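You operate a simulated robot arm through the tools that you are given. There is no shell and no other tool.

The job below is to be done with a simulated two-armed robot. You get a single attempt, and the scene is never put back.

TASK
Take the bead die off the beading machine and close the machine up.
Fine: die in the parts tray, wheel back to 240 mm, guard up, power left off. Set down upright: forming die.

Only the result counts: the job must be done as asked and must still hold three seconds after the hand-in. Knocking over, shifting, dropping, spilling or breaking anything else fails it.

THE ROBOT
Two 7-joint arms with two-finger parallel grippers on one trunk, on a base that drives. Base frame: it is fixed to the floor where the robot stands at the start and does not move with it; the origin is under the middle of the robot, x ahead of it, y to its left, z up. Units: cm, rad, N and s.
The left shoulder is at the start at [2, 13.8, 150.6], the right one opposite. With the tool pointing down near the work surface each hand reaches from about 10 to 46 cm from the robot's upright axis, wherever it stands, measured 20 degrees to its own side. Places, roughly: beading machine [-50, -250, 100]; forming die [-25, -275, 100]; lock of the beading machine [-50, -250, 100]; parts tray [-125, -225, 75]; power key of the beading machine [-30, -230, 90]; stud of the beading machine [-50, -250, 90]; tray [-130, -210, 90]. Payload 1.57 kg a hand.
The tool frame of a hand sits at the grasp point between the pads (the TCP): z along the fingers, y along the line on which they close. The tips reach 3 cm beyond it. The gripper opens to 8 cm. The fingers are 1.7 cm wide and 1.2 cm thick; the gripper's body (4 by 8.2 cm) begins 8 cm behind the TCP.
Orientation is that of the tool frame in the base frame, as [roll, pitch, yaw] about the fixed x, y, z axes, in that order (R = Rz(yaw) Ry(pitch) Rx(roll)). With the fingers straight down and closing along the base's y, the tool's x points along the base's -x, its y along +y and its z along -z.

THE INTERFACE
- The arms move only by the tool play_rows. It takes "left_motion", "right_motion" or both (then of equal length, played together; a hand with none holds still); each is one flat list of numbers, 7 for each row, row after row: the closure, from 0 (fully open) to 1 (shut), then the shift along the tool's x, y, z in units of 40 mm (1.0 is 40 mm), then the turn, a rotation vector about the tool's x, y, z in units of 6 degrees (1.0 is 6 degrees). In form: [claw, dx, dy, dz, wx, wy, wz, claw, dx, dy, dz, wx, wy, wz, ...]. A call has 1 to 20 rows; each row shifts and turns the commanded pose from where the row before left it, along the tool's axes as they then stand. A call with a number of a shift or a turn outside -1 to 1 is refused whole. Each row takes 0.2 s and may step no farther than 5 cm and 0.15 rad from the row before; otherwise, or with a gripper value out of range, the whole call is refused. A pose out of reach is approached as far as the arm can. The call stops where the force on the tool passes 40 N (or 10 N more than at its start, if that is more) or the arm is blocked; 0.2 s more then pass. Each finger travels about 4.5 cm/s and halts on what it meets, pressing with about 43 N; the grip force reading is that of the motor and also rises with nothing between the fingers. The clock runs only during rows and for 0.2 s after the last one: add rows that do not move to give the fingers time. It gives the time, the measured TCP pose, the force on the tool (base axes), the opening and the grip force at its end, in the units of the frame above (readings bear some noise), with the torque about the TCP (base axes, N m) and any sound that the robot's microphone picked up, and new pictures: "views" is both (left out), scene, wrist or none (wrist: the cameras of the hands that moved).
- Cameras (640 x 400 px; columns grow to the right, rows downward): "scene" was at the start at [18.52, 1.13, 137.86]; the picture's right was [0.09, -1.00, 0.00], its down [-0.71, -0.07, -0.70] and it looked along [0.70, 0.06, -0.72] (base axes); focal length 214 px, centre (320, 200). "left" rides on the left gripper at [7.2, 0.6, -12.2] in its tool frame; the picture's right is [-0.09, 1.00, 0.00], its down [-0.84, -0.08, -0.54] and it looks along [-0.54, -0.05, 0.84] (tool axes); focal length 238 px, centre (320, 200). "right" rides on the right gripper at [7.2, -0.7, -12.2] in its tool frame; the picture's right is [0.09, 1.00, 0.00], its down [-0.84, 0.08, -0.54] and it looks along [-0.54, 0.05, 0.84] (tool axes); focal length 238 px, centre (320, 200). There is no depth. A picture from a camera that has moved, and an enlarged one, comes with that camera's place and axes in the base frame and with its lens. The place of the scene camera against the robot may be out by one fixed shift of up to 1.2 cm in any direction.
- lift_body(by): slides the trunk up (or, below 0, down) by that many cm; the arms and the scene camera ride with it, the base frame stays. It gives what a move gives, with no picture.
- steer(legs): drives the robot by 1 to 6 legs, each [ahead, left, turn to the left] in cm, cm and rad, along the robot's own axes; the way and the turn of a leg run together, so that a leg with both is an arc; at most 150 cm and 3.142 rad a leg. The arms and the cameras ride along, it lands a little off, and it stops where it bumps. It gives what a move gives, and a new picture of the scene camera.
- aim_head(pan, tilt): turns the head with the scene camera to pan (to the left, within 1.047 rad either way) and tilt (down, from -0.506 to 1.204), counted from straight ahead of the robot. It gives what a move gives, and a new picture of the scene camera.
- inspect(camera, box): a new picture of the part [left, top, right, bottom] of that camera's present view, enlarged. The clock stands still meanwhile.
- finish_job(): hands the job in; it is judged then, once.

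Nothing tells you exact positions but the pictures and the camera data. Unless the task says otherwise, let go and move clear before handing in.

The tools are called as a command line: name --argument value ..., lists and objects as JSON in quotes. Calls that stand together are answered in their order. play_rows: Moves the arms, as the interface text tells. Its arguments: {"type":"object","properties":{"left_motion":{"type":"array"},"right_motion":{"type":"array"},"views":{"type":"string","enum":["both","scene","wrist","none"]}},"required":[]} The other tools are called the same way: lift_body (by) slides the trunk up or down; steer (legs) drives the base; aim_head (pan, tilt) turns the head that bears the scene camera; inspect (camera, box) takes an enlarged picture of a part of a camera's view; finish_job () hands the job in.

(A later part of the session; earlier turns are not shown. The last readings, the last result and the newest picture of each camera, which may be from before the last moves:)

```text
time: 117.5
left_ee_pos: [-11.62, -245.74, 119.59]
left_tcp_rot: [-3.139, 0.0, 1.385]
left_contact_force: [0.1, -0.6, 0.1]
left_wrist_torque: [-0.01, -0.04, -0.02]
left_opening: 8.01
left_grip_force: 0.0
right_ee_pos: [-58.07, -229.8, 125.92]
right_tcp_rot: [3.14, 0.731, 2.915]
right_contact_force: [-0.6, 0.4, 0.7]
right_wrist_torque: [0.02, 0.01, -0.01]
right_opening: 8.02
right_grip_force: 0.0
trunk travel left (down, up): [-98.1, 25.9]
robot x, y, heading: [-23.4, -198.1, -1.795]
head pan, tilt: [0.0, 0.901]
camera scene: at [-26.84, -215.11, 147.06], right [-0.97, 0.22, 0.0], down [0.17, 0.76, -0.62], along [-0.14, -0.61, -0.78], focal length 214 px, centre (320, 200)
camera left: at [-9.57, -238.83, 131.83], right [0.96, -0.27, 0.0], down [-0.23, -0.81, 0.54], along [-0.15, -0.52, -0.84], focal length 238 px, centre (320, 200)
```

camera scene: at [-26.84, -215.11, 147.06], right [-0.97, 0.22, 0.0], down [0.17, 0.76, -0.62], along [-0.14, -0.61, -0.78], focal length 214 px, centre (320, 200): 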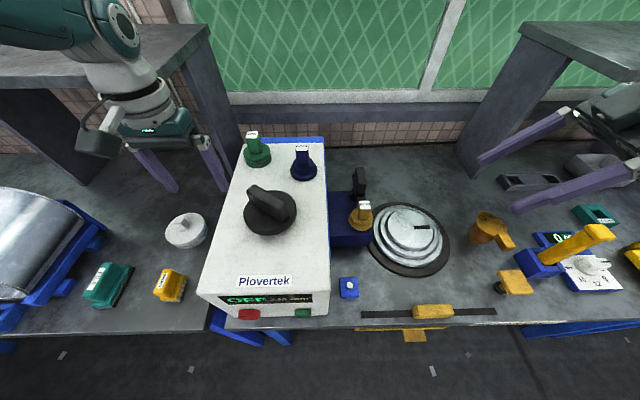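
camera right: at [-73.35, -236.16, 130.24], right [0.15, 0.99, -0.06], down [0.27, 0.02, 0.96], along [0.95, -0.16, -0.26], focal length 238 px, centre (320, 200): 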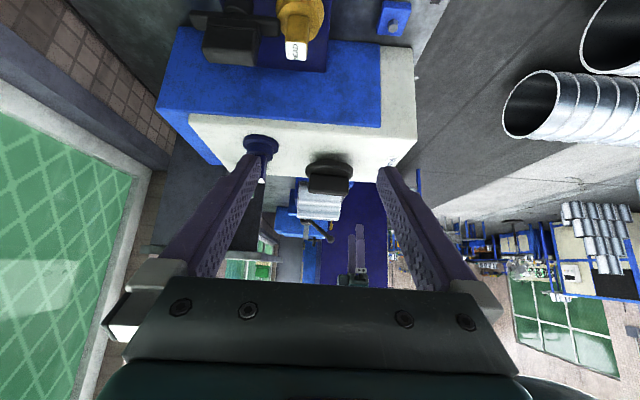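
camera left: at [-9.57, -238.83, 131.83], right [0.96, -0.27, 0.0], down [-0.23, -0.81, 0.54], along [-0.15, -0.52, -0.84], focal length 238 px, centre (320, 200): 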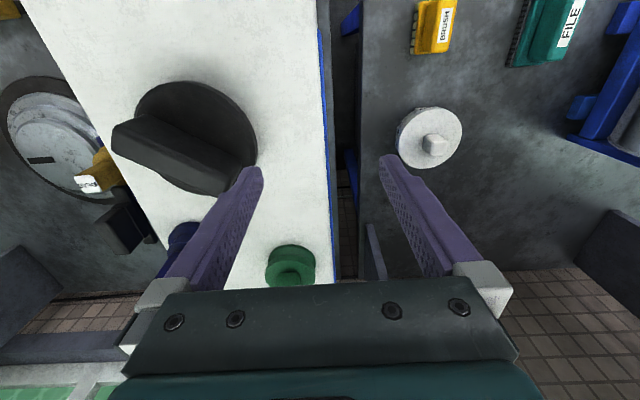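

The arm seems caught at a joint limit. I try small single moves to find a free direction: up first.

play_rows --left_motion '[0, 0, 0, -0.5, 0, 0, 0, 0, 0, 0, -0.5, 0, 0, 0, 0, 0, 0, 0, 0, 0, 0]' --views "none"

play_rows --left_motion '[0, 0.4, 0, 0, 0, 0, 0, 0, 0.4, 0, 0, 0, 0, 0, 0, 0, 0, 0, 0, 0, 0]' --views "none"

```text
time: 118.3
left_ee_pos: [-11.85, -247.15, 122.94]
left_tcp_rot: [-3.139, -0.001, 1.385]
left_contact_force: [-0.6, -0.1, 0.9]
left_wrist_torque: [0.0, 0.03, -0.01]
left_opening: 8.0
left_grip_force: 0.0
left hand out of reach, approached as far as the arm can: row 1, 2
right_ee_pos: [-57.97, -229.82, 125.98]
right_tcp_rot: [3.14, 0.731, 2.915]
right_contact_force: [0.5, 0.1, 0.0]
right_wrist_torque: [0.01, -0.01, 0.0]
right_opening: 8.0
right_grip_force: 0.0
trunk travel left (down, up): [-98.1, 25.9]
robot x, y, heading: [-23.26, -198.58, -1.79]
head pan, tilt: [0.0, 0.901]
```

```text
time: 119.2
left_ee_pos: [-11.87, -246.98, 122.34]
left_tcp_rot: [-3.14, 0.002, 1.385]
left_contact_force: [-0.5, 0.8, -0.3]
left_wrist_torque: [-0.02, 0.02, -0.02]
left_opening: 8.01
left_grip_force: 0.0
left hand out of reach, approached as far as the arm can: row 1, 2
right_ee_pos: [-58.12, -229.84, 126.07]
right_tcp_rot: [3.139, 0.732, 2.913]
right_contact_force: [-0.1, 0.0, 0.0]
right_wrist_torque: [-0.01, 0.02, 0.01]
right_opening: 7.99
right_grip_force: 0.1
trunk travel left (down, up): [-98.1, 25.9]
robot x, y, heading: [-23.35, -198.3, -1.795]
head pan, tilt: [0.0, 0.901]
```

Back and up are blocked; I test whether turning the wrist frees the arm.

play_rows --left_motion '[0, 0, 0, 0, 0, 0, 1, 0, 0, 0, 0, 0, 0, 1, 0, 0, 0, 0, 0, 0, 0]' --views "none"

play_rows --left_motion '[0, 0, 0, 0, 0, 1, 0, 0, 0, 0, 0, 0, 1, 0, 0, 0, 0, 0, 0, 0, 0]' --views "none"

play_rows --left_motion '[0, 0.5, 0, 0, 0, 0, 0, 0, 0.5, 0, 0, 0, 0, 0, 0, 0, 0, 0, 0, 0, 0]' --views "none"

```text
time: 120.0
left_ee_pos: [-11.97, -246.94, 122.25]
left_tcp_rot: [-3.141, 0.002, 1.173]
left_contact_force: [0.6, 0.7, 0.3]
left_wrist_torque: [-0.03, 0.0, 0.04]
left_opening: 8.0
left_grip_force: 0.1
right_ee_pos: [-58.08, -229.78, 125.82]
right_tcp_rot: [3.138, 0.732, 2.915]
right_contact_force: [0.5, -0.4, -0.5]
right_wrist_torque: [0.02, 0.01, 0.02]
right_opening: 8.0
right_grip_force: 0.1
trunk travel left (down, up): [-98.1, 25.9]
robot x, y, heading: [-23.2, -198.46, -1.793]
head pan, tilt: [0.0, 0.901]
```

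```text
time: 120.8
left_ee_pos: [-11.1, -243.36, 123.72]
left_tcp_rot: [-3.141, -0.208, 1.176]
left_contact_force: [-0.1, 0.5, -0.5]
left_wrist_torque: [-0.02, -0.01, -0.02]
left_opening: 8.0
left_grip_force: 0.1
left hand out of reach, approached as far as the arm can: row 1, 2
right_ee_pos: [-58.11, -229.83, 125.94]
right_tcp_rot: [3.141, 0.733, 2.915]
right_contact_force: [0.4, 0.2, -0.1]
right_wrist_torque: [0.01, 0.01, -0.02]
right_opening: 8.01
right_grip_force: 0.0
trunk travel left (down, up): [-98.1, 25.9]
robot x, y, heading: [-23.36, -198.33, -1.798]
head pan, tilt: [0.0, 0.901]
```

```text
time: 121.5
left_ee_pos: [-10.64, -243.26, 123.53]
left_tcp_rot: [-3.139, -0.208, 1.176]
left_contact_force: [0.2, 0.3, 0.0]
left_wrist_torque: [0.0, 0.02, -0.03]
left_opening: 7.99
left_grip_force: 0.0
left hand out of reach, approached as far as the arm can: row 1, 2
right_ee_pos: [-58.06, -229.87, 126.05]
right_tcp_rot: [3.14, 0.731, 2.913]
right_contact_force: [0.2, -0.4, -0.4]
right_wrist_torque: [0.01, -0.01, -0.03]
right_opening: 8.02
right_grip_force: 0.0
trunk travel left (down, up): [-98.1, 25.9]
robot x, y, heading: [-23.29, -198.25, -1.796]
head pan, tilt: [0.0, 0.901]
```

Only the wrist's distance from the shoulder is stuck: the arm is stretched straight. I'll sweep sideways to the left and then inward, which should bend the elbow again.

play_rows --left_motion '[0, 0, 0.8, 0, 0, -1, 0, 0, 0, 0.8, 0, 0, -1, 0, 0, 0, 0.8, 0, 0, 0, 0, 0, 0, 0.8, 0, 0, 0, 0, 0, 0.6, 0.6, 0, 0, 0, 0, 0, 0.8, 0, 0, 0, 0, 0, 0, 0.8, 0, 0, 0, 0, 0, 0, 0.8, 0, 0, 0, 0, 0]' --views "scene"

```text
time: 123.3
left_ee_pos: [9.37, -244.48, 120.6]
left_tcp_rot: [-3.14, 0.002, 1.176]
left_contact_force: [-0.4, -0.2, -0.2]
left_wrist_torque: [0.02, -0.02, 0.0]
left_opening: 8.0
left_grip_force: 0.1
left hand out of reach, approached as far as the arm can: row 1, 2, 3, 4, 5, 6, 7, 8
right_ee_pos: [-57.96, -229.91, 125.84]
right_tcp_rot: [3.141, 0.732, 2.914]
right_contact_force: [0.3, 0.8, -0.5]
right_wrist_torque: [-0.04, -0.01, 0.0]
right_opening: 7.99
right_grip_force: 0.2
trunk travel left (down, up): [-98.1, 25.9]
robot x, y, heading: [-23.39, -198.17, -1.792]
head pan, tilt: [0.0, 0.901]
camera scene: at [-26.84, -215.11, 147.06], right [-0.97, 0.22, 0.0], down [0.17, 0.76, -0.62], along [-0.14, -0.61, -0.78], focal length 214 px, centre (320, 200)
```

scene: 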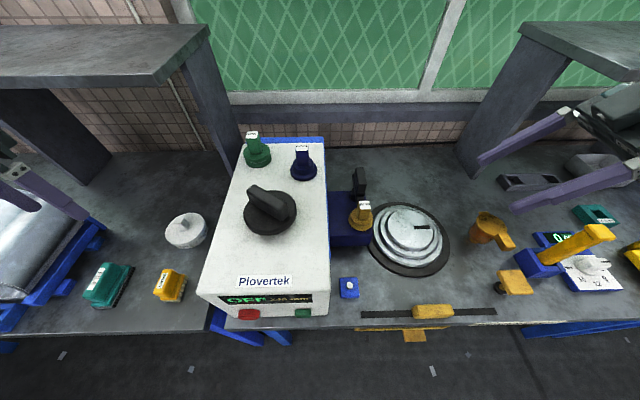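

Still stuck radially. I'll raise the trunk for headroom and test moving the hand downward along with inward, which should flex the elbow.

lift_body --by 15

play_rows --left_motion '[0, 0, 0, 0.6, 0, 0, 0, 0, 0, 0, 0.6, 0, 0, 0, 0, 0, 0, 0.6, 0, 0, 0, 0, 0, 0, 0.6, 0, 0, 0, 0, 0, 0, 0.6, 0, 0, 0]' --views "none"

play_rows --left_motion '[0, 0.6, 0, 0, 0, 0, 0, 0, 0.6, 0, 0, 0, 0, 0, 0, 0.6, 0, 0, 0, 0, 0]' --views "none"

```text
time: 125.1
left_ee_pos: [9.46, -244.34, 135.67]
left_tcp_rot: [-3.139, -0.001, 1.177]
left_contact_force: [-0.1, 0.3, 0.2]
left_wrist_torque: [0.0, 0.02, -0.01]
left_opening: 8.0
left_grip_force: 0.1
right_ee_pos: [-57.99, -229.9, 140.93]
right_tcp_rot: [3.14, 0.732, 2.916]
right_contact_force: [0.3, 0.2, -0.1]
right_wrist_torque: [-0.02, -0.02, 0.01]
right_opening: 8.01
right_grip_force: 0.0
trunk travel left (down, up): [-113.1, 10.9]
robot x, y, heading: [-23.44, -198.55, -1.791]
head pan, tilt: [0.0, 0.901]
```

```text
time: 126.3
left_ee_pos: [7.18, -239.72, 126.65]
left_tcp_rot: [-3.139, 0.001, 1.176]
left_contact_force: [0.2, 0.2, 0.2]
left_wrist_torque: [0.03, 0.02, 0.02]
left_opening: 8.0
left_grip_force: 0.0
left hand out of reach, approached as far as the arm can: row 1, 2, 3, 4, 5
right_ee_pos: [-58.17, -229.79, 140.97]
right_tcp_rot: [3.14, 0.731, 2.914]
right_contact_force: [-0.4, -0.1, -1.4]
right_wrist_torque: [-0.01, 0.03, -0.01]
right_opening: 8.03
right_grip_force: 0.2
trunk travel left (down, up): [-113.1, 10.9]
robot x, y, heading: [-22.99, -198.28, -1.795]
head pan, tilt: [0.0, 0.901]
```

```text
time: 127.1
left_ee_pos: [10.97, -235.79, 124.18]
left_tcp_rot: [-3.138, 0.0, 1.174]
left_contact_force: [-0.3, 0.6, 0.6]
left_wrist_torque: [0.0, -0.02, -0.02]
left_opening: 8.01
left_grip_force: 0.0
left hand out of reach, approached as far as the arm can: row 1, 2, 3
right_ee_pos: [-58.13, -229.85, 140.97]
right_tcp_rot: [3.14, 0.731, 2.914]
right_contact_force: [-0.1, -0.2, 0.7]
right_wrist_torque: [-0.03, -0.02, 0.01]
right_opening: 8.02
right_grip_force: 0.0
trunk travel left (down, up): [-113.1, 10.9]
robot x, y, heading: [-23.46, -198.79, -1.795]
head pan, tilt: [0.0, 0.901]
```

I test whether outward motion is free, to tell what sort of limit this is.

play_rows --left_motion '[0, -0.4, 0, 0, 0, 0, 0]' --views "none"

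play_rows --left_motion '[0, 0, 0, -0.4, 0, 0, 0]' --views "none"

play_rows --left_motion '[0, 0, -0.4, 0, 0, 0, 0]' --views "none"

play_rows --left_motion '[0, 0, 0, 0, 1, 0, 0]' --views "scene"

```text
time: 127.5
left_ee_pos: [9.97, -236.67, 124.73]
left_tcp_rot: [-3.137, -0.002, 1.178]
left_contact_force: [-0.1, -0.2, 0.5]
left_wrist_torque: [0.01, 0.0, -0.01]
left_opening: 8.0
left_grip_force: 0.0
left hand out of reach, approached as far as the arm can: row 1
right_ee_pos: [-58.11, -229.87, 141.0]
right_tcp_rot: [3.139, 0.732, 2.913]
right_contact_force: [0.1, 0.0, 0.3]
right_wrist_torque: [0.03, 0.02, -0.05]
right_opening: 8.0
right_grip_force: 0.0
trunk travel left (down, up): [-113.1, 10.9]
robot x, y, heading: [-23.45, -198.57, -1.799]
head pan, tilt: [0.0, 0.901]
```

```text
time: 127.9
left_ee_pos: [10.18, -237.5, 125.62]
left_tcp_rot: [-3.138, -0.001, 1.176]
left_contact_force: [0.4, -0.7, 0.6]
left_wrist_torque: [0.02, 0.0, 0.0]
left_opening: 8.01
left_grip_force: 0.1
left hand out of reach, approached as far as the arm can: row 1
right_ee_pos: [-58.16, -229.88, 140.96]
right_tcp_rot: [3.14, 0.733, 2.915]
right_contact_force: [0.3, 0.3, 0.8]
right_wrist_torque: [-0.01, 0.02, -0.04]
right_opening: 7.99
right_grip_force: 0.0
trunk travel left (down, up): [-113.1, 10.9]
robot x, y, heading: [-23.33, -198.85, -1.797]
head pan, tilt: [0.0, 0.901]
```

```text
time: 128.3
left_ee_pos: [8.91, -237.48, 125.02]
left_tcp_rot: [-3.14, 0.0, 1.174]
left_contact_force: [0.3, -0.2, -0.2]
left_wrist_torque: [-0.02, -0.02, 0.0]
left_opening: 8.0
left_grip_force: 0.1
left hand out of reach, approached as far as the arm can: row 1
right_ee_pos: [-58.0, -229.83, 140.91]
right_tcp_rot: [3.14, 0.73, 2.916]
right_contact_force: [-0.4, 0.2, -0.5]
right_wrist_torque: [0.0, -0.01, -0.02]
right_opening: 8.0
right_grip_force: 0.1
trunk travel left (down, up): [-113.1, 10.9]
robot x, y, heading: [-23.25, -198.43, -1.798]
head pan, tilt: [0.0, 0.901]
```

```text
time: 128.7
left_ee_pos: [8.6, -236.52, 125.58]
left_tcp_rot: [-3.034, -0.001, 1.174]
left_contact_force: [-0.1, 0.3, 0.7]
left_wrist_torque: [0.01, -0.01, -0.03]
left_opening: 8.02
left_grip_force: 0.1
left hand out of reach, approached as far as the arm can: row 1
right_ee_pos: [-58.1, -229.92, 141.03]
right_tcp_rot: [3.14, 0.731, 2.916]
right_contact_force: [0.5, -0.2, 0.1]
right_wrist_torque: [0.01, 0.0, 0.01]
right_opening: 7.98
right_grip_force: 0.1
trunk travel left (down, up): [-113.1, 10.9]
robot x, y, heading: [-23.53, -198.61, -1.797]
head pan, tilt: [0.0, 0.901]
camera scene: at [-26.84, -215.11, 162.06], right [-0.97, 0.22, 0.0], down [0.17, 0.76, -0.62], along [-0.14, -0.61, -0.78], focal length 214 px, centre (320, 200)
```

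scene: 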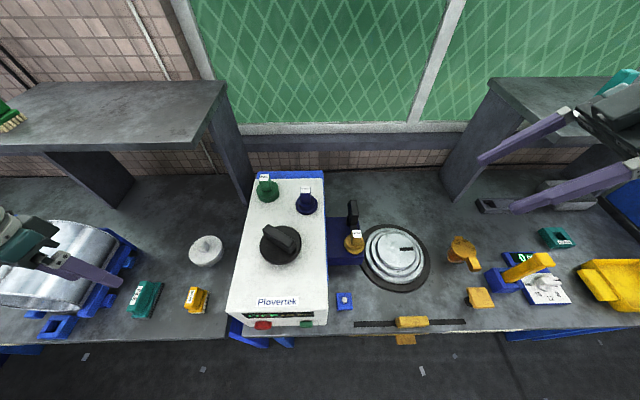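

Neither in nor out works, so the elbow is dead straight. A sweep to the right with inward pull should flex it, as the elbow stands out to the left.

play_rows --left_motion '[0, 0.5, -0.8, 0, -1, 0, 0, 0, 0.5, -0.8, 0, 0, 0, 0, 0, 0.5, -0.8, 0, 0, 0, 0, 0, 0.5, -0.8, 0, 0, 0, 0, 0, 0.5, -0.8, 0, 0, 0, 0]' --views "none"

play_rows --left_motion '[0, 0.5, 0, -0.8, 0, 0, 0, 0, 0.5, 0, -0.8, 0, 0, 0, 0, 0.5, 0, -0.8, 0, 0, 0]' --views "none"

```text
time: 129.9
left_ee_pos: [0.47, -229.99, 116.32]
left_tcp_rot: [-3.14, -0.001, 1.176]
left_contact_force: [0.1, -0.8, 0.2]
left_wrist_torque: [-0.01, 0.01, -0.02]
left_opening: 7.98
left_grip_force: 0.0
left hand out of reach, approached as far as the arm can: row 1, 2, 3, 4, 5
right_ee_pos: [-58.0, -229.78, 140.92]
right_tcp_rot: [3.14, 0.731, 2.915]
right_contact_force: [0.4, -0.6, 0.8]
right_wrist_torque: [-0.02, 0.01, -0.02]
right_opening: 7.99
right_grip_force: 0.0
trunk travel left (down, up): [-113.1, 10.9]
robot x, y, heading: [-23.52, -198.6, -1.796]
head pan, tilt: [0.0, 0.901]
```

```text
time: 130.7
left_ee_pos: [4.83, -230.02, 117.04]
left_tcp_rot: [-3.139, 0.001, 1.177]
left_contact_force: [0.2, -0.6, 0.0]
left_wrist_torque: [-0.02, -0.02, 0.01]
left_opening: 8.01
left_grip_force: 0.0
left hand out of reach, approached as far as the arm can: row 1, 2, 3
right_ee_pos: [-58.08, -229.9, 140.97]
right_tcp_rot: [3.14, 0.731, 2.914]
right_contact_force: [0.3, 0.9, 0.1]
right_wrist_torque: [0.01, -0.04, -0.01]
right_opening: 8.01
right_grip_force: 0.0
trunk travel left (down, up): [-113.1, 10.9]
robot x, y, heading: [-23.32, -198.78, -1.8]
head pan, tilt: [0.0, 0.901]
```

The reached points all lie on a sphere of 45.8 cm about the shoulder, so the elbow is indeed straight. I look at the left arm itself to see how the elbow lies.

aim_head --pan 0.8 --tilt 0.5

```text
time: 131.8
left_ee_pos: [4.76, -229.88, 117.05]
left_tcp_rot: [-3.14, 0.0, 1.175]
left_contact_force: [-0.4, -0.2, 0.9]
left_wrist_torque: [0.05, 0.02, 0.02]
left_opening: 8.01
left_grip_force: 0.0
right_ee_pos: [-58.14, -229.87, 140.93]
right_tcp_rot: [3.14, 0.732, 2.914]
right_contact_force: [-0.2, 0.0, -0.1]
right_wrist_torque: [0.0, -0.02, 0.0]
right_opening: 7.99
right_grip_force: 0.1
trunk travel left (down, up): [-113.1, 10.9]
robot x, y, heading: [-23.48, -198.28, -1.796]
head pan, tilt: [0.799, 0.499]
camera scene: at [-20.22, -215.4, 165.44], right [-0.84, -0.54, 0.0], down [-0.26, 0.4, -0.88], along [0.48, -0.74, -0.48], focal length 214 px, centre (320, 200)
```

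scene: 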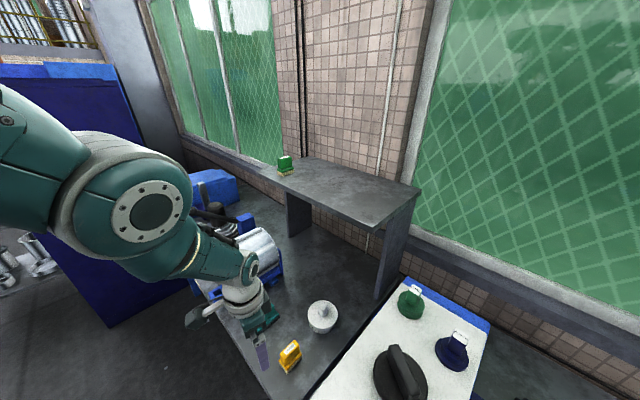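

The straight arm points down and left; its elbow axis is horizontal, so it flexes in the vertical plane. I sweep the hand well upward, then pull inward.

play_rows --left_motion '[0, -0.4, 0, -0.8, 0, 0, 0, 0, -0.4, 0, -0.8, 0, 0, 0, 0, -0.4, 0, -0.8, 0, 0, 0, 0, -0.3, 0, -0.8, 0, 0, 0, 0, -0.3, 0, -0.8, 0, 0, 0, 0, -0.2, 0, -0.8, 0, 0, 0, 0, 0, 0, -0.8, 0, 0, 0]' --views "none"

play_rows --left_motion '[0, 0.6, 0, -0.3, 0, 0, 0, 0, 0.6, 0, -0.3, 0, 0, 0, 0, 0.6, 0, -0.3, 0, 0, 0, 0, 0.6, 0, -0.3, 0, 0, 0]' --views "scene"

```text
time: 133.4
left_ee_pos: [3.59, -244.7, 133.35]
left_tcp_rot: [-3.137, 0.0, 1.177]
left_contact_force: [-0.9, 0.8, 0.2]
left_wrist_torque: [-0.01, 0.02, -0.02]
left_opening: 8.03
left_grip_force: 0.1
left hand out of reach, approached as far as the arm can: row 1, 2, 3, 4, 5, 6, 7
right_ee_pos: [-58.03, -229.83, 141.03]
right_tcp_rot: [3.138, 0.731, 2.915]
right_contact_force: [0.2, -0.9, -0.3]
right_wrist_torque: [0.01, -0.02, 0.02]
right_opening: 8.01
right_grip_force: 0.1
trunk travel left (down, up): [-113.1, 10.9]
robot x, y, heading: [-23.43, -198.49, -1.796]
head pan, tilt: [0.799, 0.499]
```

```text
time: 134.4
left_ee_pos: [8.32, -243.85, 133.93]
left_tcp_rot: [-3.136, -0.002, 1.177]
left_contact_force: [0.6, 1.0, -0.5]
left_wrist_torque: [0.03, -0.03, 0.03]
left_opening: 7.99
left_grip_force: 0.1
left hand out of reach, approached as far as the arm can: row 1, 2, 3, 4
right_ee_pos: [-58.08, -229.88, 140.83]
right_tcp_rot: [3.14, 0.732, 2.913]
right_contact_force: [0.2, -0.2, 1.3]
right_wrist_torque: [-0.03, 0.02, 0.03]
right_opening: 7.97
right_grip_force: 0.1
trunk travel left (down, up): [-113.1, 10.9]
robot x, y, heading: [-23.7, -198.76, -1.795]
head pan, tilt: [0.799, 0.499]
camera scene: at [-20.21, -215.39, 165.45], right [-0.84, -0.54, 0.0], down [-0.26, 0.4, -0.88], along [0.48, -0.74, -0.48], focal length 214 px, centre (320, 200)
```

scene: 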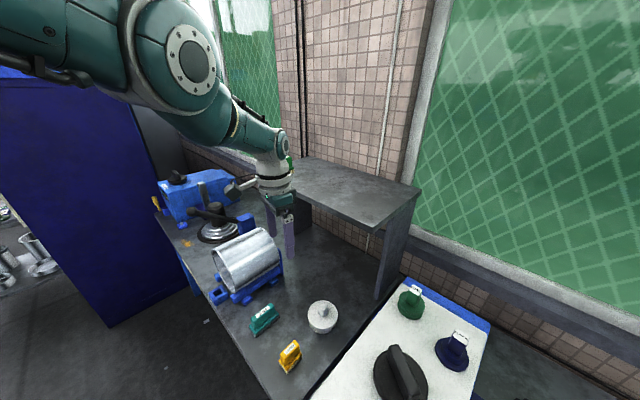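

The picture shows the elbow slightly bent upward. I test a purely radial move outward and inward from the shoulder.

play_rows --left_motion '[0, -0.51, 0.44, 0.33, 0, 0, 0]' --views "none"

play_rows --left_motion '[0, 0.51, -0.44, -0.33, 0, 0, 0, 0, 0.51, -0.44, -0.33, 0, 0, 0, 0, 0.51, -0.44, -0.33, 0, 0, 0]' --views "none"

```text
time: 134.8
left_ee_pos: [8.38, -244.08, 133.82]
left_tcp_rot: [-3.141, -0.001, 1.174]
left_contact_force: [0.2, -0.5, -0.6]
left_wrist_torque: [0.0, 0.0, -0.01]
left_opening: 7.99
left_grip_force: 0.0
left hand out of reach, approached as far as the arm can: row 1
right_ee_pos: [-58.06, -229.94, 140.96]
right_tcp_rot: [3.141, 0.731, 2.915]
right_contact_force: [1.2, -0.8, 0.3]
right_wrist_torque: [-0.02, 0.02, -0.02]
right_opening: 7.98
right_grip_force: 0.0
trunk travel left (down, up): [-113.1, 10.9]
robot x, y, heading: [-23.06, -198.32, -1.796]
head pan, tilt: [0.799, 0.499]
```

```text
time: 135.6
left_ee_pos: [8.32, -243.93, 133.88]
left_tcp_rot: [-3.137, 0.0, 1.175]
left_contact_force: [0.2, 0.2, 0.3]
left_wrist_torque: [0.0, 0.0, -0.04]
left_opening: 7.98
left_grip_force: 0.0
left hand out of reach, approached as far as the arm can: row 1, 2, 3
right_ee_pos: [-58.09, -229.92, 140.87]
right_tcp_rot: [3.139, 0.732, 2.916]
right_contact_force: [0.2, 0.5, 0.5]
right_wrist_torque: [0.0, -0.01, 0.01]
right_opening: 8.0
right_grip_force: 0.0
trunk travel left (down, up): [-113.1, 10.9]
robot x, y, heading: [-23.47, -198.64, -1.793]
head pan, tilt: [0.799, 0.499]
```

Locked both ways: a straight-arm singularity. I try a sustained inward command with idle time, for the solver to fall out of it.

play_rows --left_motion '[0, 0.51, -0.44, -0.33, 0, 0, 0, 0, 0.51, -0.44, -0.33, 0, 0, 0, 0, 0.51, -0.44, -0.33, 0, 0, 0, 0, 0.51, -0.44, -0.33, 0, 0, 0, 0, 0.51, -0.44, -0.33, 0, 0, 0, 0, 0.51, -0.44, -0.33, 0, 0, 0, 0, 0, 0, 0, 0, 0, 0, 0, 0, 0, 0, 0, 0, 0, 0, 0, 0, 0, 0, 0, 0, 0, 0, 0, 0, 0, 0, 0, 0, 0, 0, 0, 0, 0, 0, 0, 0, 0, 0, 0, 0, 0, 0, 0, 0, 0, 0, 0, 0, 0, 0, 0, 0, 0, 0, 0, 0, 0, 0, 0, 0, 0, 0]' --views "none"

play_rows --left_motion '[0, 0, 0, 0, 0, -1, 0, 0, 0, 0, 0, 0, -1, 0, 0, 0, 0, 0, 0, -1, 0, 0, 0, 0, 0, 0, -1, 0, 0, 0, 0, 0, 0, -1, 0]' --views "scene"

```text
time: 138.8
left_ee_pos: [8.35, -243.97, 133.79]
left_tcp_rot: [-3.139, 0.001, 1.177]
left_contact_force: [0.5, 0.1, 0.0]
left_wrist_torque: [0.02, -0.02, 0.02]
left_opening: 8.02
left_grip_force: 0.0
left hand out of reach, approached as far as the arm can: row 1, 2, 3, 4, 5, 6
right_ee_pos: [-58.07, -229.95, 140.94]
right_tcp_rot: [3.139, 0.731, 2.916]
right_contact_force: [0.5, 0.3, 0.5]
right_wrist_torque: [0.01, 0.02, -0.02]
right_opening: 7.96
right_grip_force: 0.0
trunk travel left (down, up): [-113.1, 10.9]
robot x, y, heading: [-23.67, -198.3, -1.794]
head pan, tilt: [0.799, 0.499]
```

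```text
time: 140.0
left_ee_pos: [10.11, -247.8, 131.57]
left_tcp_rot: [-3.139, 0.525, 1.176]
left_contact_force: [0.3, 0.4, 0.5]
left_wrist_torque: [-0.02, 0.0, -0.01]
left_opening: 7.98
left_grip_force: 0.1
left hand out of reach, approached as far as the arm can: row 1, 2, 3, 4, 5
right_ee_pos: [-58.01, -229.9, 140.89]
right_tcp_rot: [3.139, 0.731, 2.914]
right_contact_force: [0.6, -0.4, 0.0]
right_wrist_torque: [0.02, -0.03, 0.01]
right_opening: 7.97
right_grip_force: 0.1
trunk travel left (down, up): [-113.1, 10.9]
robot x, y, heading: [-23.75, -198.43, -1.795]
head pan, tilt: [0.799, 0.499]
camera scene: at [-20.21, -215.39, 165.45], right [-0.84, -0.54, 0.0], down [-0.26, 0.4, -0.88], along [0.48, -0.74, -0.48], focal length 214 px, centre (320, 200)
```

scene: 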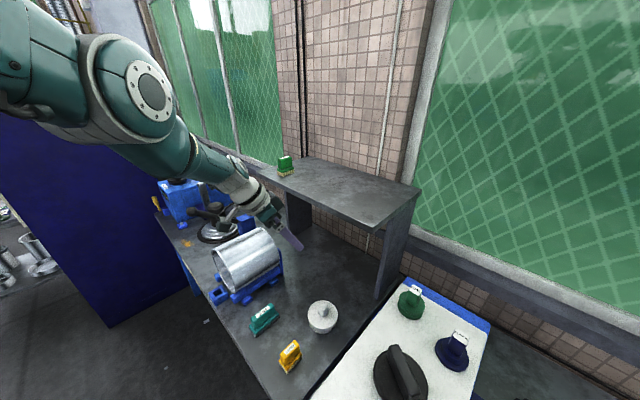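

With the tool now tilted outward, the wrist may have more room. I try moving inward and up again from this posture.

play_rows --left_motion '[0, 0.6, -0.3, -0.1, 0, 0, 0, 0, 0.6, -0.3, -0.1, 0, 0, 0, 0, 0.6, -0.3, -0.1, 0, 0, 0]' --views "none"

play_rows --left_motion '[0, 0, 0, -0.8, 0, 0, 0, 0, 0, 0, -0.8, 0, 0, 0, 0, 0, 0, -0.8, 0, 0, 0]' --views "none"

play_rows --left_motion '[0, 0, 0, 0, 0, 0, 1, 0, 0, 0, 0, 0, 0, 1, 0, 0, 0, 0, 0, 0, 1, 0, 0, 0, 0, 0, 0, 1, 0, 0, 0, 0, 0, 0, 1, 0, 0, 0, 0, 0, 0, 1]' --views "scene"

```text
time: 140.8
left_ee_pos: [10.81, -242.68, 126.53]
left_tcp_rot: [-3.138, 0.524, 1.177]
left_contact_force: [0.7, -0.4, 0.3]
left_wrist_torque: [-0.04, -0.02, 0.02]
left_opening: 7.99
left_grip_force: 0.1
left hand out of reach, approached as far as the arm can: row 1, 2, 3
right_ee_pos: [-58.16, -229.8, 140.92]
right_tcp_rot: [3.139, 0.731, 2.914]
right_contact_force: [0.2, 0.2, -0.3]
right_wrist_torque: [0.03, 0.01, -0.01]
right_opening: 7.97
right_grip_force: 0.1
trunk travel left (down, up): [-113.1, 10.9]
robot x, y, heading: [-23.9, -198.75, -1.797]
head pan, tilt: [0.799, 0.499]
```

```text
time: 141.6
left_ee_pos: [16.35, -242.5, 130.51]
left_tcp_rot: [-3.136, 0.523, 1.176]
left_contact_force: [0.2, -0.2, 0.7]
left_wrist_torque: [0.01, 0.02, 0.02]
left_opening: 7.98
left_grip_force: 0.1
left hand out of reach, approached as far as the arm can: row 1, 2, 3
right_ee_pos: [-58.06, -229.82, 140.93]
right_tcp_rot: [3.14, 0.731, 2.913]
right_contact_force: [-0.2, -0.1, -0.6]
right_wrist_torque: [0.03, -0.01, 0.01]
right_opening: 7.98
right_grip_force: 0.0
trunk travel left (down, up): [-113.1, 10.9]
robot x, y, heading: [-23.16, -198.19, -1.795]
head pan, tilt: [0.799, 0.499]
```

```text
time: 143.0
left_ee_pos: [16.47, -242.55, 130.64]
left_tcp_rot: [2.816, 0.418, 0.476]
left_contact_force: [0.7, 0.3, 0.2]
left_wrist_torque: [-0.02, 0.02, 0.01]
left_opening: 7.98
left_grip_force: 0.1
right_ee_pos: [-58.04, -229.76, 141.04]
right_tcp_rot: [3.141, 0.732, 2.915]
right_contact_force: [-0.2, 0.1, -0.3]
right_wrist_torque: [0.03, -0.01, 0.0]
right_opening: 8.01
right_grip_force: 0.0
trunk travel left (down, up): [-113.1, 10.9]
robot x, y, heading: [-23.49, -198.17, -1.802]
head pan, tilt: [0.799, 0.499]
camera scene: at [-20.21, -215.39, 165.45], right [-0.84, -0.54, 0.0], down [-0.26, 0.4, -0.88], along [0.48, -0.74, -0.48], focal length 214 px, centre (320, 200)
```

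scene: 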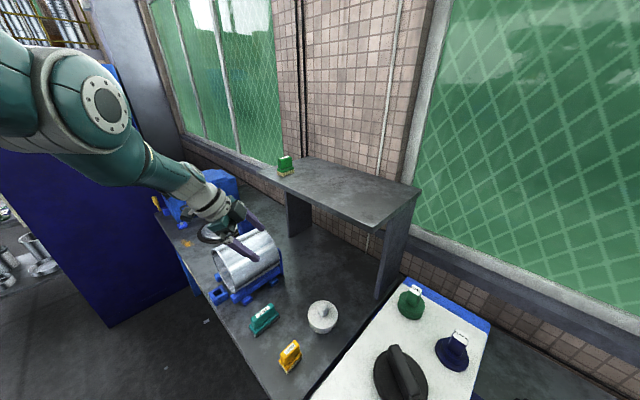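

The left arm stays radially stuck, though it still swings freely and its part is done. Before anything else I check that the right arm, which also touched its reach limit, still moves inward.

play_rows --right_motion '[0, 0, 0.6, 0, 0, 0, 0, 0, 0, 0.6, 0, 0, 0, 0, 0, 0, 0, 0, 0, 0, 0]' --views "none"

```text
time: 143.8
left_ee_pos: [16.44, -242.67, 130.61]
left_tcp_rot: [2.816, 0.42, 0.478]
left_contact_force: [-0.1, 0.2, 1.0]
left_wrist_torque: [0.02, 0.0, 0.01]
left_opening: 8.02
left_grip_force: 0.0
right_ee_pos: [-56.88, -225.21, 141.04]
right_tcp_rot: [3.138, 0.733, 2.914]
right_contact_force: [0.6, 0.4, -0.4]
right_wrist_torque: [0.01, -0.01, -0.03]
right_opening: 8.01
right_grip_force: 0.1
trunk travel left (down, up): [-113.1, 10.9]
robot x, y, heading: [-23.82, -198.83, -1.796]
head pan, tilt: [0.799, 0.499]
```

The right arm is fine. I bring the left hand upright again and swing it up to the left, where it can stay parked high and clear.

play_rows --left_motion '[0, 0, 0, 0, 0, 0, -1, 0, 0, 0, 0, 0, 0, -1, 0, 0, 0, 0, 0, 0, -1, 0, 0, 0, 0, 0, 0, -1, 0, 0, 0, 0, 0, 0, -1, 0, 0, 0, 0, 0, 0, -1, 0, 0, 0, 0, 0, 1, 0, 0, 0, 0, 0, 0, 1, 0, 0, 0, 0, 0, 0, 1, 0, 0, 0, 0, 0, 0, 1, 0, 0, 0, 0, 0, 0, 1, 0, 0, 0, 0, -0.9, 0, 0, 0, 0, 0, 0, -0.9, 0, 0, 0, 0, 0, 0, -0.9, 0, 0, 0, 0, 0, 0, -0.9, 0, 0, 0, 0, 0, 0, -0.9, 0, 0, 0]' --views "scene"

```text
time: 147.2
left_ee_pos: [17.04, -244.98, 147.87]
left_tcp_rot: [-3.138, -0.002, 1.175]
left_contact_force: [0.3, 0.0, 0.9]
left_wrist_torque: [-0.02, 0.01, 0.03]
left_opening: 7.99
left_grip_force: 0.0
left hand out of reach, approached as far as the arm can: row 8, 9, 10, 11, 12, 13, 14, 15, 16
right_ee_pos: [-57.05, -225.12, 140.93]
right_tcp_rot: [3.14, 0.729, 2.914]
right_contact_force: [-0.2, -0.3, -0.1]
right_wrist_torque: [0.03, -0.01, -0.04]
right_opening: 8.0
right_grip_force: 0.0
trunk travel left (down, up): [-113.1, 10.9]
robot x, y, heading: [-23.47, -198.21, -1.797]
head pan, tilt: [0.799, 0.499]
camera scene: at [-20.21, -215.39, 165.44], right [-0.84, -0.54, 0.0], down [-0.26, 0.4, -0.88], along [0.48, -0.74, -0.48], focal length 214 px, centre (320, 200)
```

scene: 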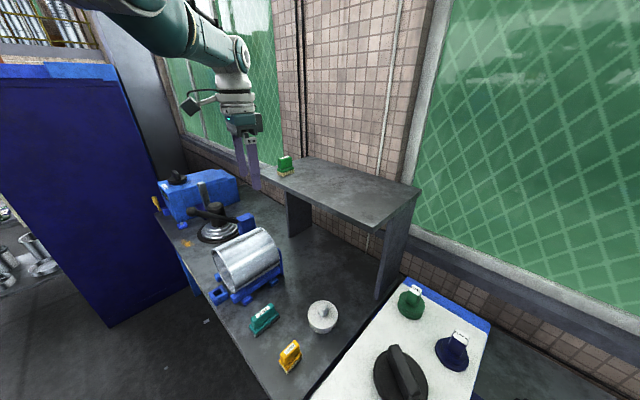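

I lift it further up and back along its arc for more room.

play_rows --left_motion '[0, 0.5, 0, -0.9, 0, 0, 0, 0, 0.5, 0, -0.9, 0, 0, 0, 0, 0.5, 0, -0.9, 0, 0, 0, 0, 0.5, 0, -0.9, 0, 0, 0, 0, 0.5, 0, -0.9, 0, 0, 0, 0, 0.5, 0, -0.9, 0, 0, 0, 0, 0.5, 0, -0.9, 0, 0, 0, 0, 0.5, 0, -0.9, 0, 0, 0]' --views "scene"

```text
time: 148.3
left_ee_pos: [22.66, -238.16, 156.29]
left_tcp_rot: [-3.102, -0.227, 1.151]
left_contact_force: [-0.7, 0.2, 0.4]
left_wrist_torque: [0.02, -0.02, 0.01]
left_opening: 8.0
left_grip_force: 0.2
left hand out of reach, approached as far as the arm can: row 1, 2, 3, 4
right_ee_pos: [-56.97, -225.34, 140.97]
right_tcp_rot: [3.138, 0.732, 2.913]
right_contact_force: [0.1, 0.1, -0.8]
right_wrist_torque: [0.0, 0.0, -0.04]
right_opening: 7.98
right_grip_force: 0.0
trunk travel left (down, up): [-113.1, 10.9]
robot x, y, heading: [-23.3, -198.35, -1.795]
head pan, tilt: [0.799, 0.499]
stopped in row 5 (left hand): the arm was blocked; the commanded pose is now the measured one
camera scene: at [-20.21, -215.39, 165.44], right [-0.84, -0.54, 0.0], down [-0.26, 0.4, -0.88], along [0.48, -0.74, -0.48], focal length 214 px, centre (320, 200)
```

scene: 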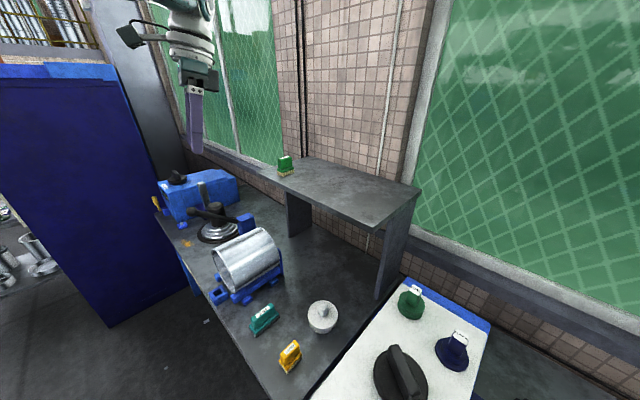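

The arm was blocked and re-seated at its measured pose; perhaps that freed it. I test inward motion.

play_rows --left_motion '[0, 0.4, -0.4, 0, 0, 0, 0, 0, 0.4, -0.4, 0, 0, 0, 0, 0, 0, 0, 0, 0, 0, 0]' --views "none"

```text
time: 149.1
left_ee_pos: [22.94, -237.69, 156.43]
left_tcp_rot: [-3.096, -0.246, 1.142]
left_contact_force: [-0.1, 0.5, 0.9]
left_wrist_torque: [-0.01, -0.03, 0.0]
left_opening: 7.99
left_grip_force: 0.1
left hand out of reach, approached as far as the arm can: row 1, 2
right_ee_pos: [-56.95, -225.2, 141.06]
right_tcp_rot: [3.14, 0.731, 2.913]
right_contact_force: [-0.4, 0.1, -0.2]
right_wrist_torque: [0.01, 0.02, -0.01]
right_opening: 8.0
right_grip_force: 0.1
trunk travel left (down, up): [-113.1, 10.9]
robot x, y, heading: [-23.34, -198.23, -1.797]
head pan, tilt: [0.799, 0.499]
```

It isn't freed, but it's parked high and clear, so I go on with the right arm. I turn the right hand upright again first, facing ahead, and drive nearer to the bench.

play_rows --right_motion '[0, 0, 0, 0, 0, 1, 0, 0, 0, 0, 0, 0, 1, 0, 0, 0, 0, 0, 0, 1, 0, 0, 0, 0, 0, 0, 1, 0, 0, 0, 0, 0, 0, 1, 0, 0, 0, 0, 0, 0, 1, 0, 0, 0, 0, 0, 0, 1, 0, 0, 0, 0, 0, 0, 0, 1, 0, 0, 0, 0, 0, 0, 1, 0, 0, 0, 0, 0, 0, 1, 0, 0, 0, 0, 0, 0, 1, 0, 0, 0, 0, 0, 0, 1]' --views "none"

play_rows --right_motion '[0, 0, 0, 0, 0, 0, 1, 0, 0, 0, 0, 0, 0, 1, 0, 0, 0, 0, 0, 0, 1, 0, 0, 0, 0, 0, 0, 1, 0, 0, 0, 0, 0, 0, 1, 0, 0, 0, 0, 0, 0, 1, 0, 0, 0, 0, 0, 0, 1, 0, 0, 0, 0, 0, 0, 1, 0, 0, 0, 0, 0, 0, 1, 0, 0, 0, 0, 0, 0, 1]' --views "none"

steer --legs '[[9, 5, 0]]'

aim_head --pan -0.1 --tilt 0.95

```text
time: 151.7
left_ee_pos: [23.08, -237.57, 156.32]
left_tcp_rot: [-3.094, -0.243, 1.146]
left_contact_force: [0.3, 0.4, 0.2]
left_wrist_torque: [0.01, 0.01, 0.01]
left_opening: 7.98
left_grip_force: 0.0
right_ee_pos: [-56.99, -225.22, 140.98]
right_tcp_rot: [-3.141, -0.002, 2.391]
right_contact_force: [0.2, -0.2, 0.0]
right_wrist_torque: [0.02, 0.0, -0.01]
right_opening: 8.0
right_grip_force: 0.1
trunk travel left (down, up): [-113.1, 10.9]
robot x, y, heading: [-23.72, -198.57, -1.798]
head pan, tilt: [0.799, 0.499]
```

```text
time: 153.9
left_ee_pos: [23.11, -237.52, 156.5]
left_tcp_rot: [-3.096, -0.244, 1.149]
left_contact_force: [-0.8, 0.4, -0.1]
left_wrist_torque: [0.01, 0.0, 0.0]
left_opening: 8.02
left_grip_force: 0.0
right_ee_pos: [-56.82, -225.25, 140.99]
right_tcp_rot: [3.141, -0.002, 1.344]
right_contact_force: [-0.1, -0.5, -1.1]
right_wrist_torque: [0.02, 0.01, -0.01]
right_opening: 8.0
right_grip_force: 0.0
trunk travel left (down, up): [-113.1, 10.9]
robot x, y, heading: [-23.45, -198.13, -1.795]
head pan, tilt: [0.799, 0.499]
```

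```text
time: 155.1
left_ee_pos: [26.0, -247.33, 156.37]
left_tcp_rot: [-3.094, -0.244, 1.153]
left_contact_force: [0.2, -0.5, 0.7]
left_wrist_torque: [-0.02, -0.02, -0.01]
left_opening: 8.01
left_grip_force: 0.0
right_ee_pos: [-54.0, -235.32, 141.09]
right_tcp_rot: [-3.141, -0.001, 1.347]
right_contact_force: [-0.6, 0.8, 0.7]
right_wrist_torque: [0.0, -0.03, 0.01]
right_opening: 7.97
right_grip_force: 0.0
trunk travel left (down, up): [-113.1, 10.9]
robot x, y, heading: [-20.68, -208.37, -1.793]
head pan, tilt: [0.799, 0.499]
camera scene: at [-17.34, -225.32, 165.45], right [-0.84, -0.54, 0.0], down [-0.26, 0.4, -0.88], along [0.48, -0.74, -0.48], focal length 214 px, centre (320, 200)
```

scene: 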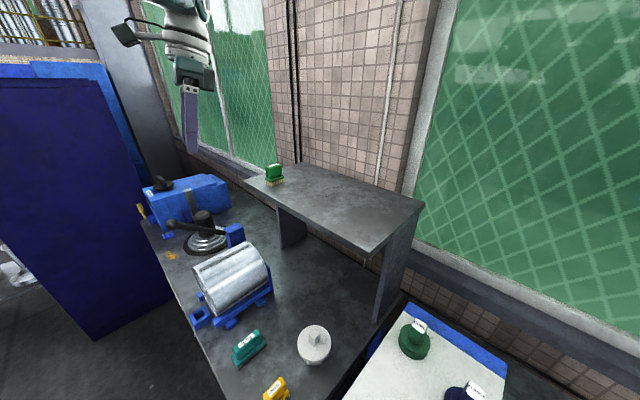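

```text
time: 156.3
left_ee_pos: [26.03, -247.29, 156.42]
left_tcp_rot: [-3.094, -0.244, 1.151]
left_contact_force: [-0.2, 0.1, 0.2]
left_wrist_torque: [0.01, -0.01, 0.02]
left_opening: 8.01
left_grip_force: 0.0
right_ee_pos: [-53.95, -235.2, 140.88]
right_tcp_rot: [-3.14, -0.001, 1.346]
right_contact_force: [0.2, -0.9, 0.4]
right_wrist_torque: [0.05, 0.04, 0.03]
right_opening: 8.01
right_grip_force: 0.1
trunk travel left (down, up): [-113.1, 10.9]
robot x, y, heading: [-20.26, -208.37, -1.798]
head pan, tilt: [-0.099, 0.949]
camera scene: at [-24.6, -224.59, 161.7], right [-0.95, 0.32, 0.0], down [0.26, 0.77, -0.58], along [-0.18, -0.55, -0.81], focal length 214 px, centre (320, 200)
```

scene: 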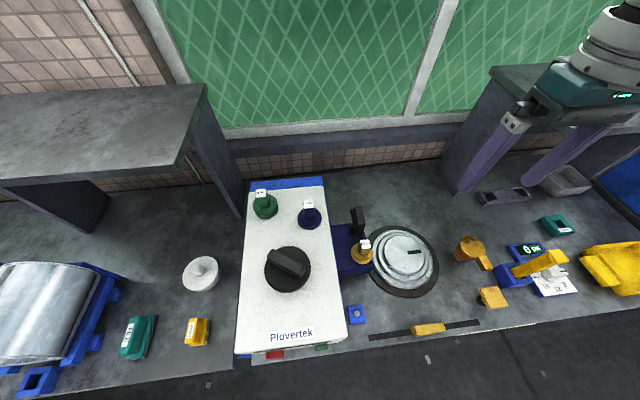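

Good. I go 6 cm further ahead carefully to bring the latch within easy reach.

steer --legs '[[3, 0, 0], [3, 0, 0]]'

```text
time: 157.5
left_ee_pos: [24.73, -253.16, 156.37]
left_tcp_rot: [-3.093, -0.245, 1.152]
left_contact_force: [-0.8, 0.3, -0.7]
left_wrist_torque: [0.0, -0.01, 0.01]
left_opening: 7.97
left_grip_force: 0.1
right_ee_pos: [-55.39, -241.05, 141.05]
right_tcp_rot: [-3.14, -0.001, 1.348]
right_contact_force: [-0.1, 0.3, -0.5]
right_wrist_torque: [-0.03, 0.03, 0.02]
right_opening: 8.0
right_grip_force: 0.0
trunk travel left (down, up): [-113.1, 10.9]
robot x, y, heading: [-21.75, -214.03, -1.793]
head pan, tilt: [-0.099, 0.949]
camera scene: at [-25.92, -230.41, 161.7], right [-0.95, 0.32, 0.0], down [0.26, 0.77, -0.58], along [-0.18, -0.55, -0.81], focal length 214 px, centre (320, 200)
```

scene: 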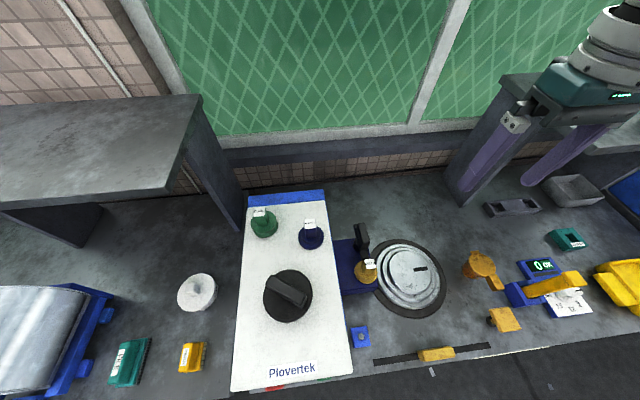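

Still no bump, with the axis about 12 cm from the bench edge. I look through the right wrist camera.

inspect --camera "right" --box '[0, 0, 640, 400]'

inspect --camera "scene" --box '[320, 200, 440, 320]'

```text
1.00 times, centred on (320, 200) of right (not enlarged: the box is as wide or as high as the picture)
camera zoom: at [-54.3, -233.87, 153.2], right [0.99, -0.13, 0.0], down [-0.11, -0.83, 0.54], along [-0.07, -0.54, -0.84], focal length 238 px, centre (320, 200)
```

zoom: 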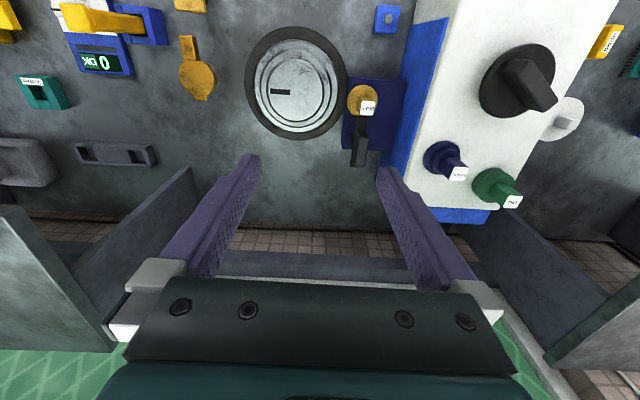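

```text
3.33 times, centred on (380, 260) of scene
camera zoom: at [-25.92, -230.41, 161.7], right [-0.95, 0.32, 0.0], down [0.26, 0.77, -0.58], along [-0.18, -0.55, -0.81], focal length 715 px, centre (120, 0)
```

zoom: 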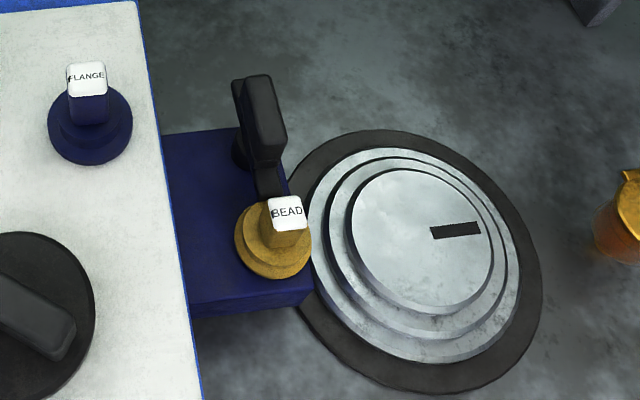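

The die has moved 2 cm with the slide: its label top is now near (-45.6, -245.6, 102), and the latch grip near (-47.6, -254, 104). I zoom in on the latch with the right wrist camera.

inspect --camera "right" --box '[330, 70, 410, 180]'

```text
3.64 times, centred on (370, 125) of right
camera zoom: at [-54.3, -233.87, 153.2], right [0.99, -0.13, 0.0], down [-0.11, -0.83, 0.54], along [-0.07, -0.54, -0.84], focal length 867 px, centre (138, 473)
```

zoom: 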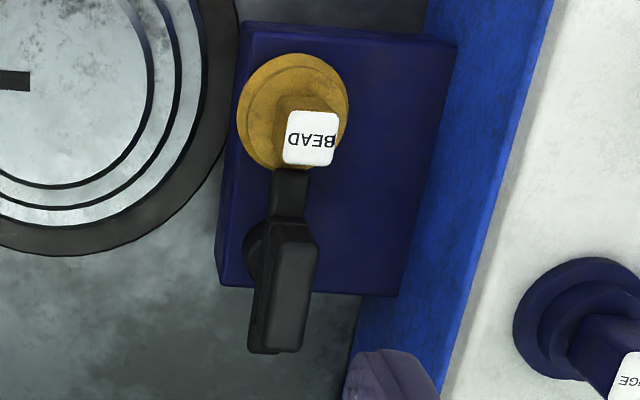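

The grip is about 6.5 cm long and in line with the bench depth. Before lowering the trunk I look straight down to see the clearance between my torso and the machine.

aim_head --pan 0 --tilt 1.204

```text
time: 158.3
left_ee_pos: [24.65, -253.07, 156.32]
left_tcp_rot: [-3.093, -0.247, 1.151]
left_contact_force: [-1.3, 0.3, 0.5]
left_wrist_torque: [0.01, 0.03, 0.0]
left_opening: 8.01
left_grip_force: 0.1
right_ee_pos: [-55.24, -241.15, 141.02]
right_tcp_rot: [-3.14, -0.001, 1.347]
right_contact_force: [-0.4, -0.2, 0.2]
right_wrist_torque: [0.04, 0.02, 0.03]
right_opening: 8.0
right_grip_force: 0.1
trunk travel left (down, up): [-113.1, 10.9]
robot x, y, heading: [-22.07, -214.46, -1.791]
head pan, tilt: [0.0, 1.201]
camera scene: at [-24.85, -228.97, 160.08], right [-0.98, 0.22, 0.0], down [0.21, 0.91, -0.36], along [-0.08, -0.35, -0.93], focal length 214 px, centre (320, 200)
```

scene: 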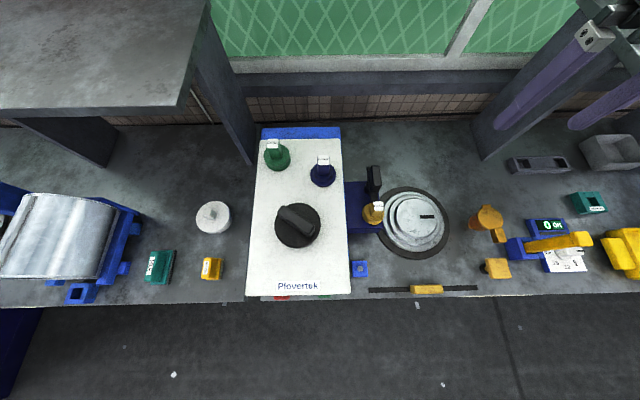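

My own body isn't in the way visibly. I lower the trunk in steps, watching that it really moves freely.

lift_body --by -12

lift_body --by -13

aim_head --pan -0.2 --tilt 0.8

```text
time: 159.8
left_ee_pos: [24.78, -253.17, 144.25]
left_tcp_rot: [-3.092, -0.246, 1.153]
left_contact_force: [0.2, -0.2, -0.1]
left_wrist_torque: [-0.01, -0.03, 0.01]
left_opening: 7.99
left_grip_force: 0.1
right_ee_pos: [-55.23, -241.25, 129.04]
right_tcp_rot: [-3.14, -0.002, 1.348]
right_contact_force: [0.2, 0.9, -0.6]
right_wrist_torque: [0.0, 0.03, 0.01]
right_opening: 7.98
right_grip_force: 0.1
trunk travel left (down, up): [-101.1, 22.9]
robot x, y, heading: [-22.02, -213.98, -1.791]
head pan, tilt: [0.0, 1.201]
```

```text
time: 161.4
left_ee_pos: [24.68, -253.16, 131.35]
left_tcp_rot: [-3.094, -0.246, 1.152]
left_contact_force: [-0.1, 0.7, 0.3]
left_wrist_torque: [0.0, -0.01, -0.02]
left_opening: 7.99
left_grip_force: 0.0
right_ee_pos: [-55.32, -241.01, 116.05]
right_tcp_rot: [-3.138, -0.001, 1.346]
right_contact_force: [0.0, 0.2, 0.2]
right_wrist_torque: [0.0, -0.03, 0.02]
right_opening: 8.01
right_grip_force: 0.0
trunk travel left (down, up): [-88.1, 35.9]
robot x, y, heading: [-21.84, -214.15, -1.796]
head pan, tilt: [0.0, 1.201]
```

```text
time: 162.2
left_ee_pos: [24.76, -253.1, 131.38]
left_tcp_rot: [-3.091, -0.246, 1.153]
left_contact_force: [-0.2, 0.7, 0.8]
left_wrist_torque: [-0.02, 0.02, 0.01]
left_opening: 8.01
left_grip_force: 0.1
right_ee_pos: [-55.38, -241.18, 116.01]
right_tcp_rot: [-3.14, -0.003, 1.347]
right_contact_force: [0.2, 0.4, -0.2]
right_wrist_torque: [-0.02, -0.01, -0.02]
right_opening: 8.02
right_grip_force: 0.1
trunk travel left (down, up): [-88.1, 35.9]
robot x, y, heading: [-21.66, -213.98, -1.793]
head pan, tilt: [-0.201, 0.799]
camera scene: at [-26.93, -230.86, 137.84], right [-0.91, 0.41, 0.0], down [0.29, 0.65, -0.7], along [-0.29, -0.64, -0.72], focal length 214 px, centre (320, 200)
```

scene: 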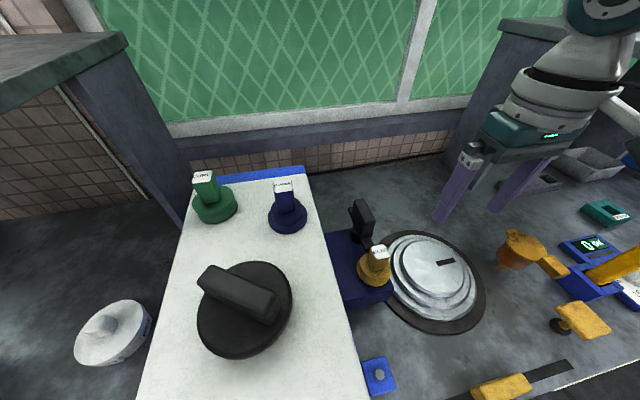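

Lowered without trouble. Now I tilt the right hand forward 15° and bring it over the latch, staying above the die.

play_rows --right_motion '[0, 0, 0, 0, 0, -0.83, 0, 0, 0, 0, 0, 0, -0.83, 0, 0, 0, 0, 0, 0, -0.84, 0, 0, -0.69, 0.62, 0.06, 0, 0, 0, 0, -0.69, 0.62, 0.06, 0, 0, 0, 0, -0.69, 0.62, 0.06, 0, 0, 0, 0, -0.69, 0.62, 0.06, 0, 0, 0, 0, 0, 0, 0, 0, 0, 0]' --views "both"

```text
time: 164.0
left_ee_pos: [24.7, -253.08, 131.37]
left_tcp_rot: [-3.093, -0.245, 1.152]
left_contact_force: [-0.4, -0.1, -1.2]
left_wrist_torque: [0.01, 0.0, 0.01]
left_opening: 8.0
left_grip_force: 0.1
right_ee_pos: [-48.19, -253.95, 118.08]
right_tcp_rot: [-3.139, 0.26, 1.347]
right_contact_force: [-0.2, -0.4, 0.0]
right_wrist_torque: [-0.05, -0.01, -0.03]
right_opening: 7.97
right_grip_force: 0.0
trunk travel left (down, up): [-88.1, 35.9]
robot x, y, heading: [-22.01, -214.35, -1.791]
head pan, tilt: [-0.201, 0.799]
camera scene: at [-26.93, -230.86, 137.85], right [-0.91, 0.41, 0.0], down [0.29, 0.65, -0.7], along [-0.29, -0.64, -0.72], focal length 214 px, centre (320, 200)
camera right: at [-46.54, -243.85, 127.94], right [0.99, -0.13, -0.03], down [-0.07, -0.67, 0.74], along [-0.12, -0.73, -0.67], focal length 238 px, centre (320, 200)
```

scene: 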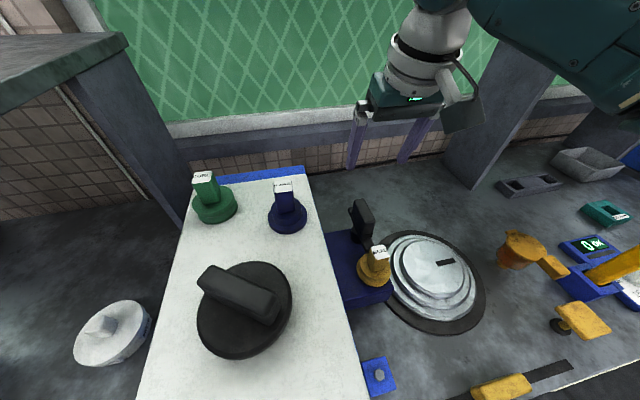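
right: 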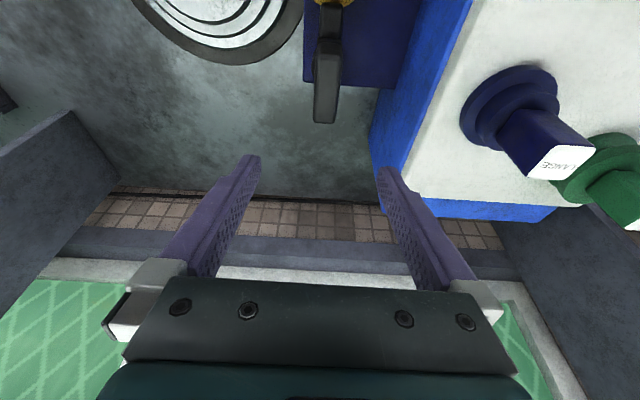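

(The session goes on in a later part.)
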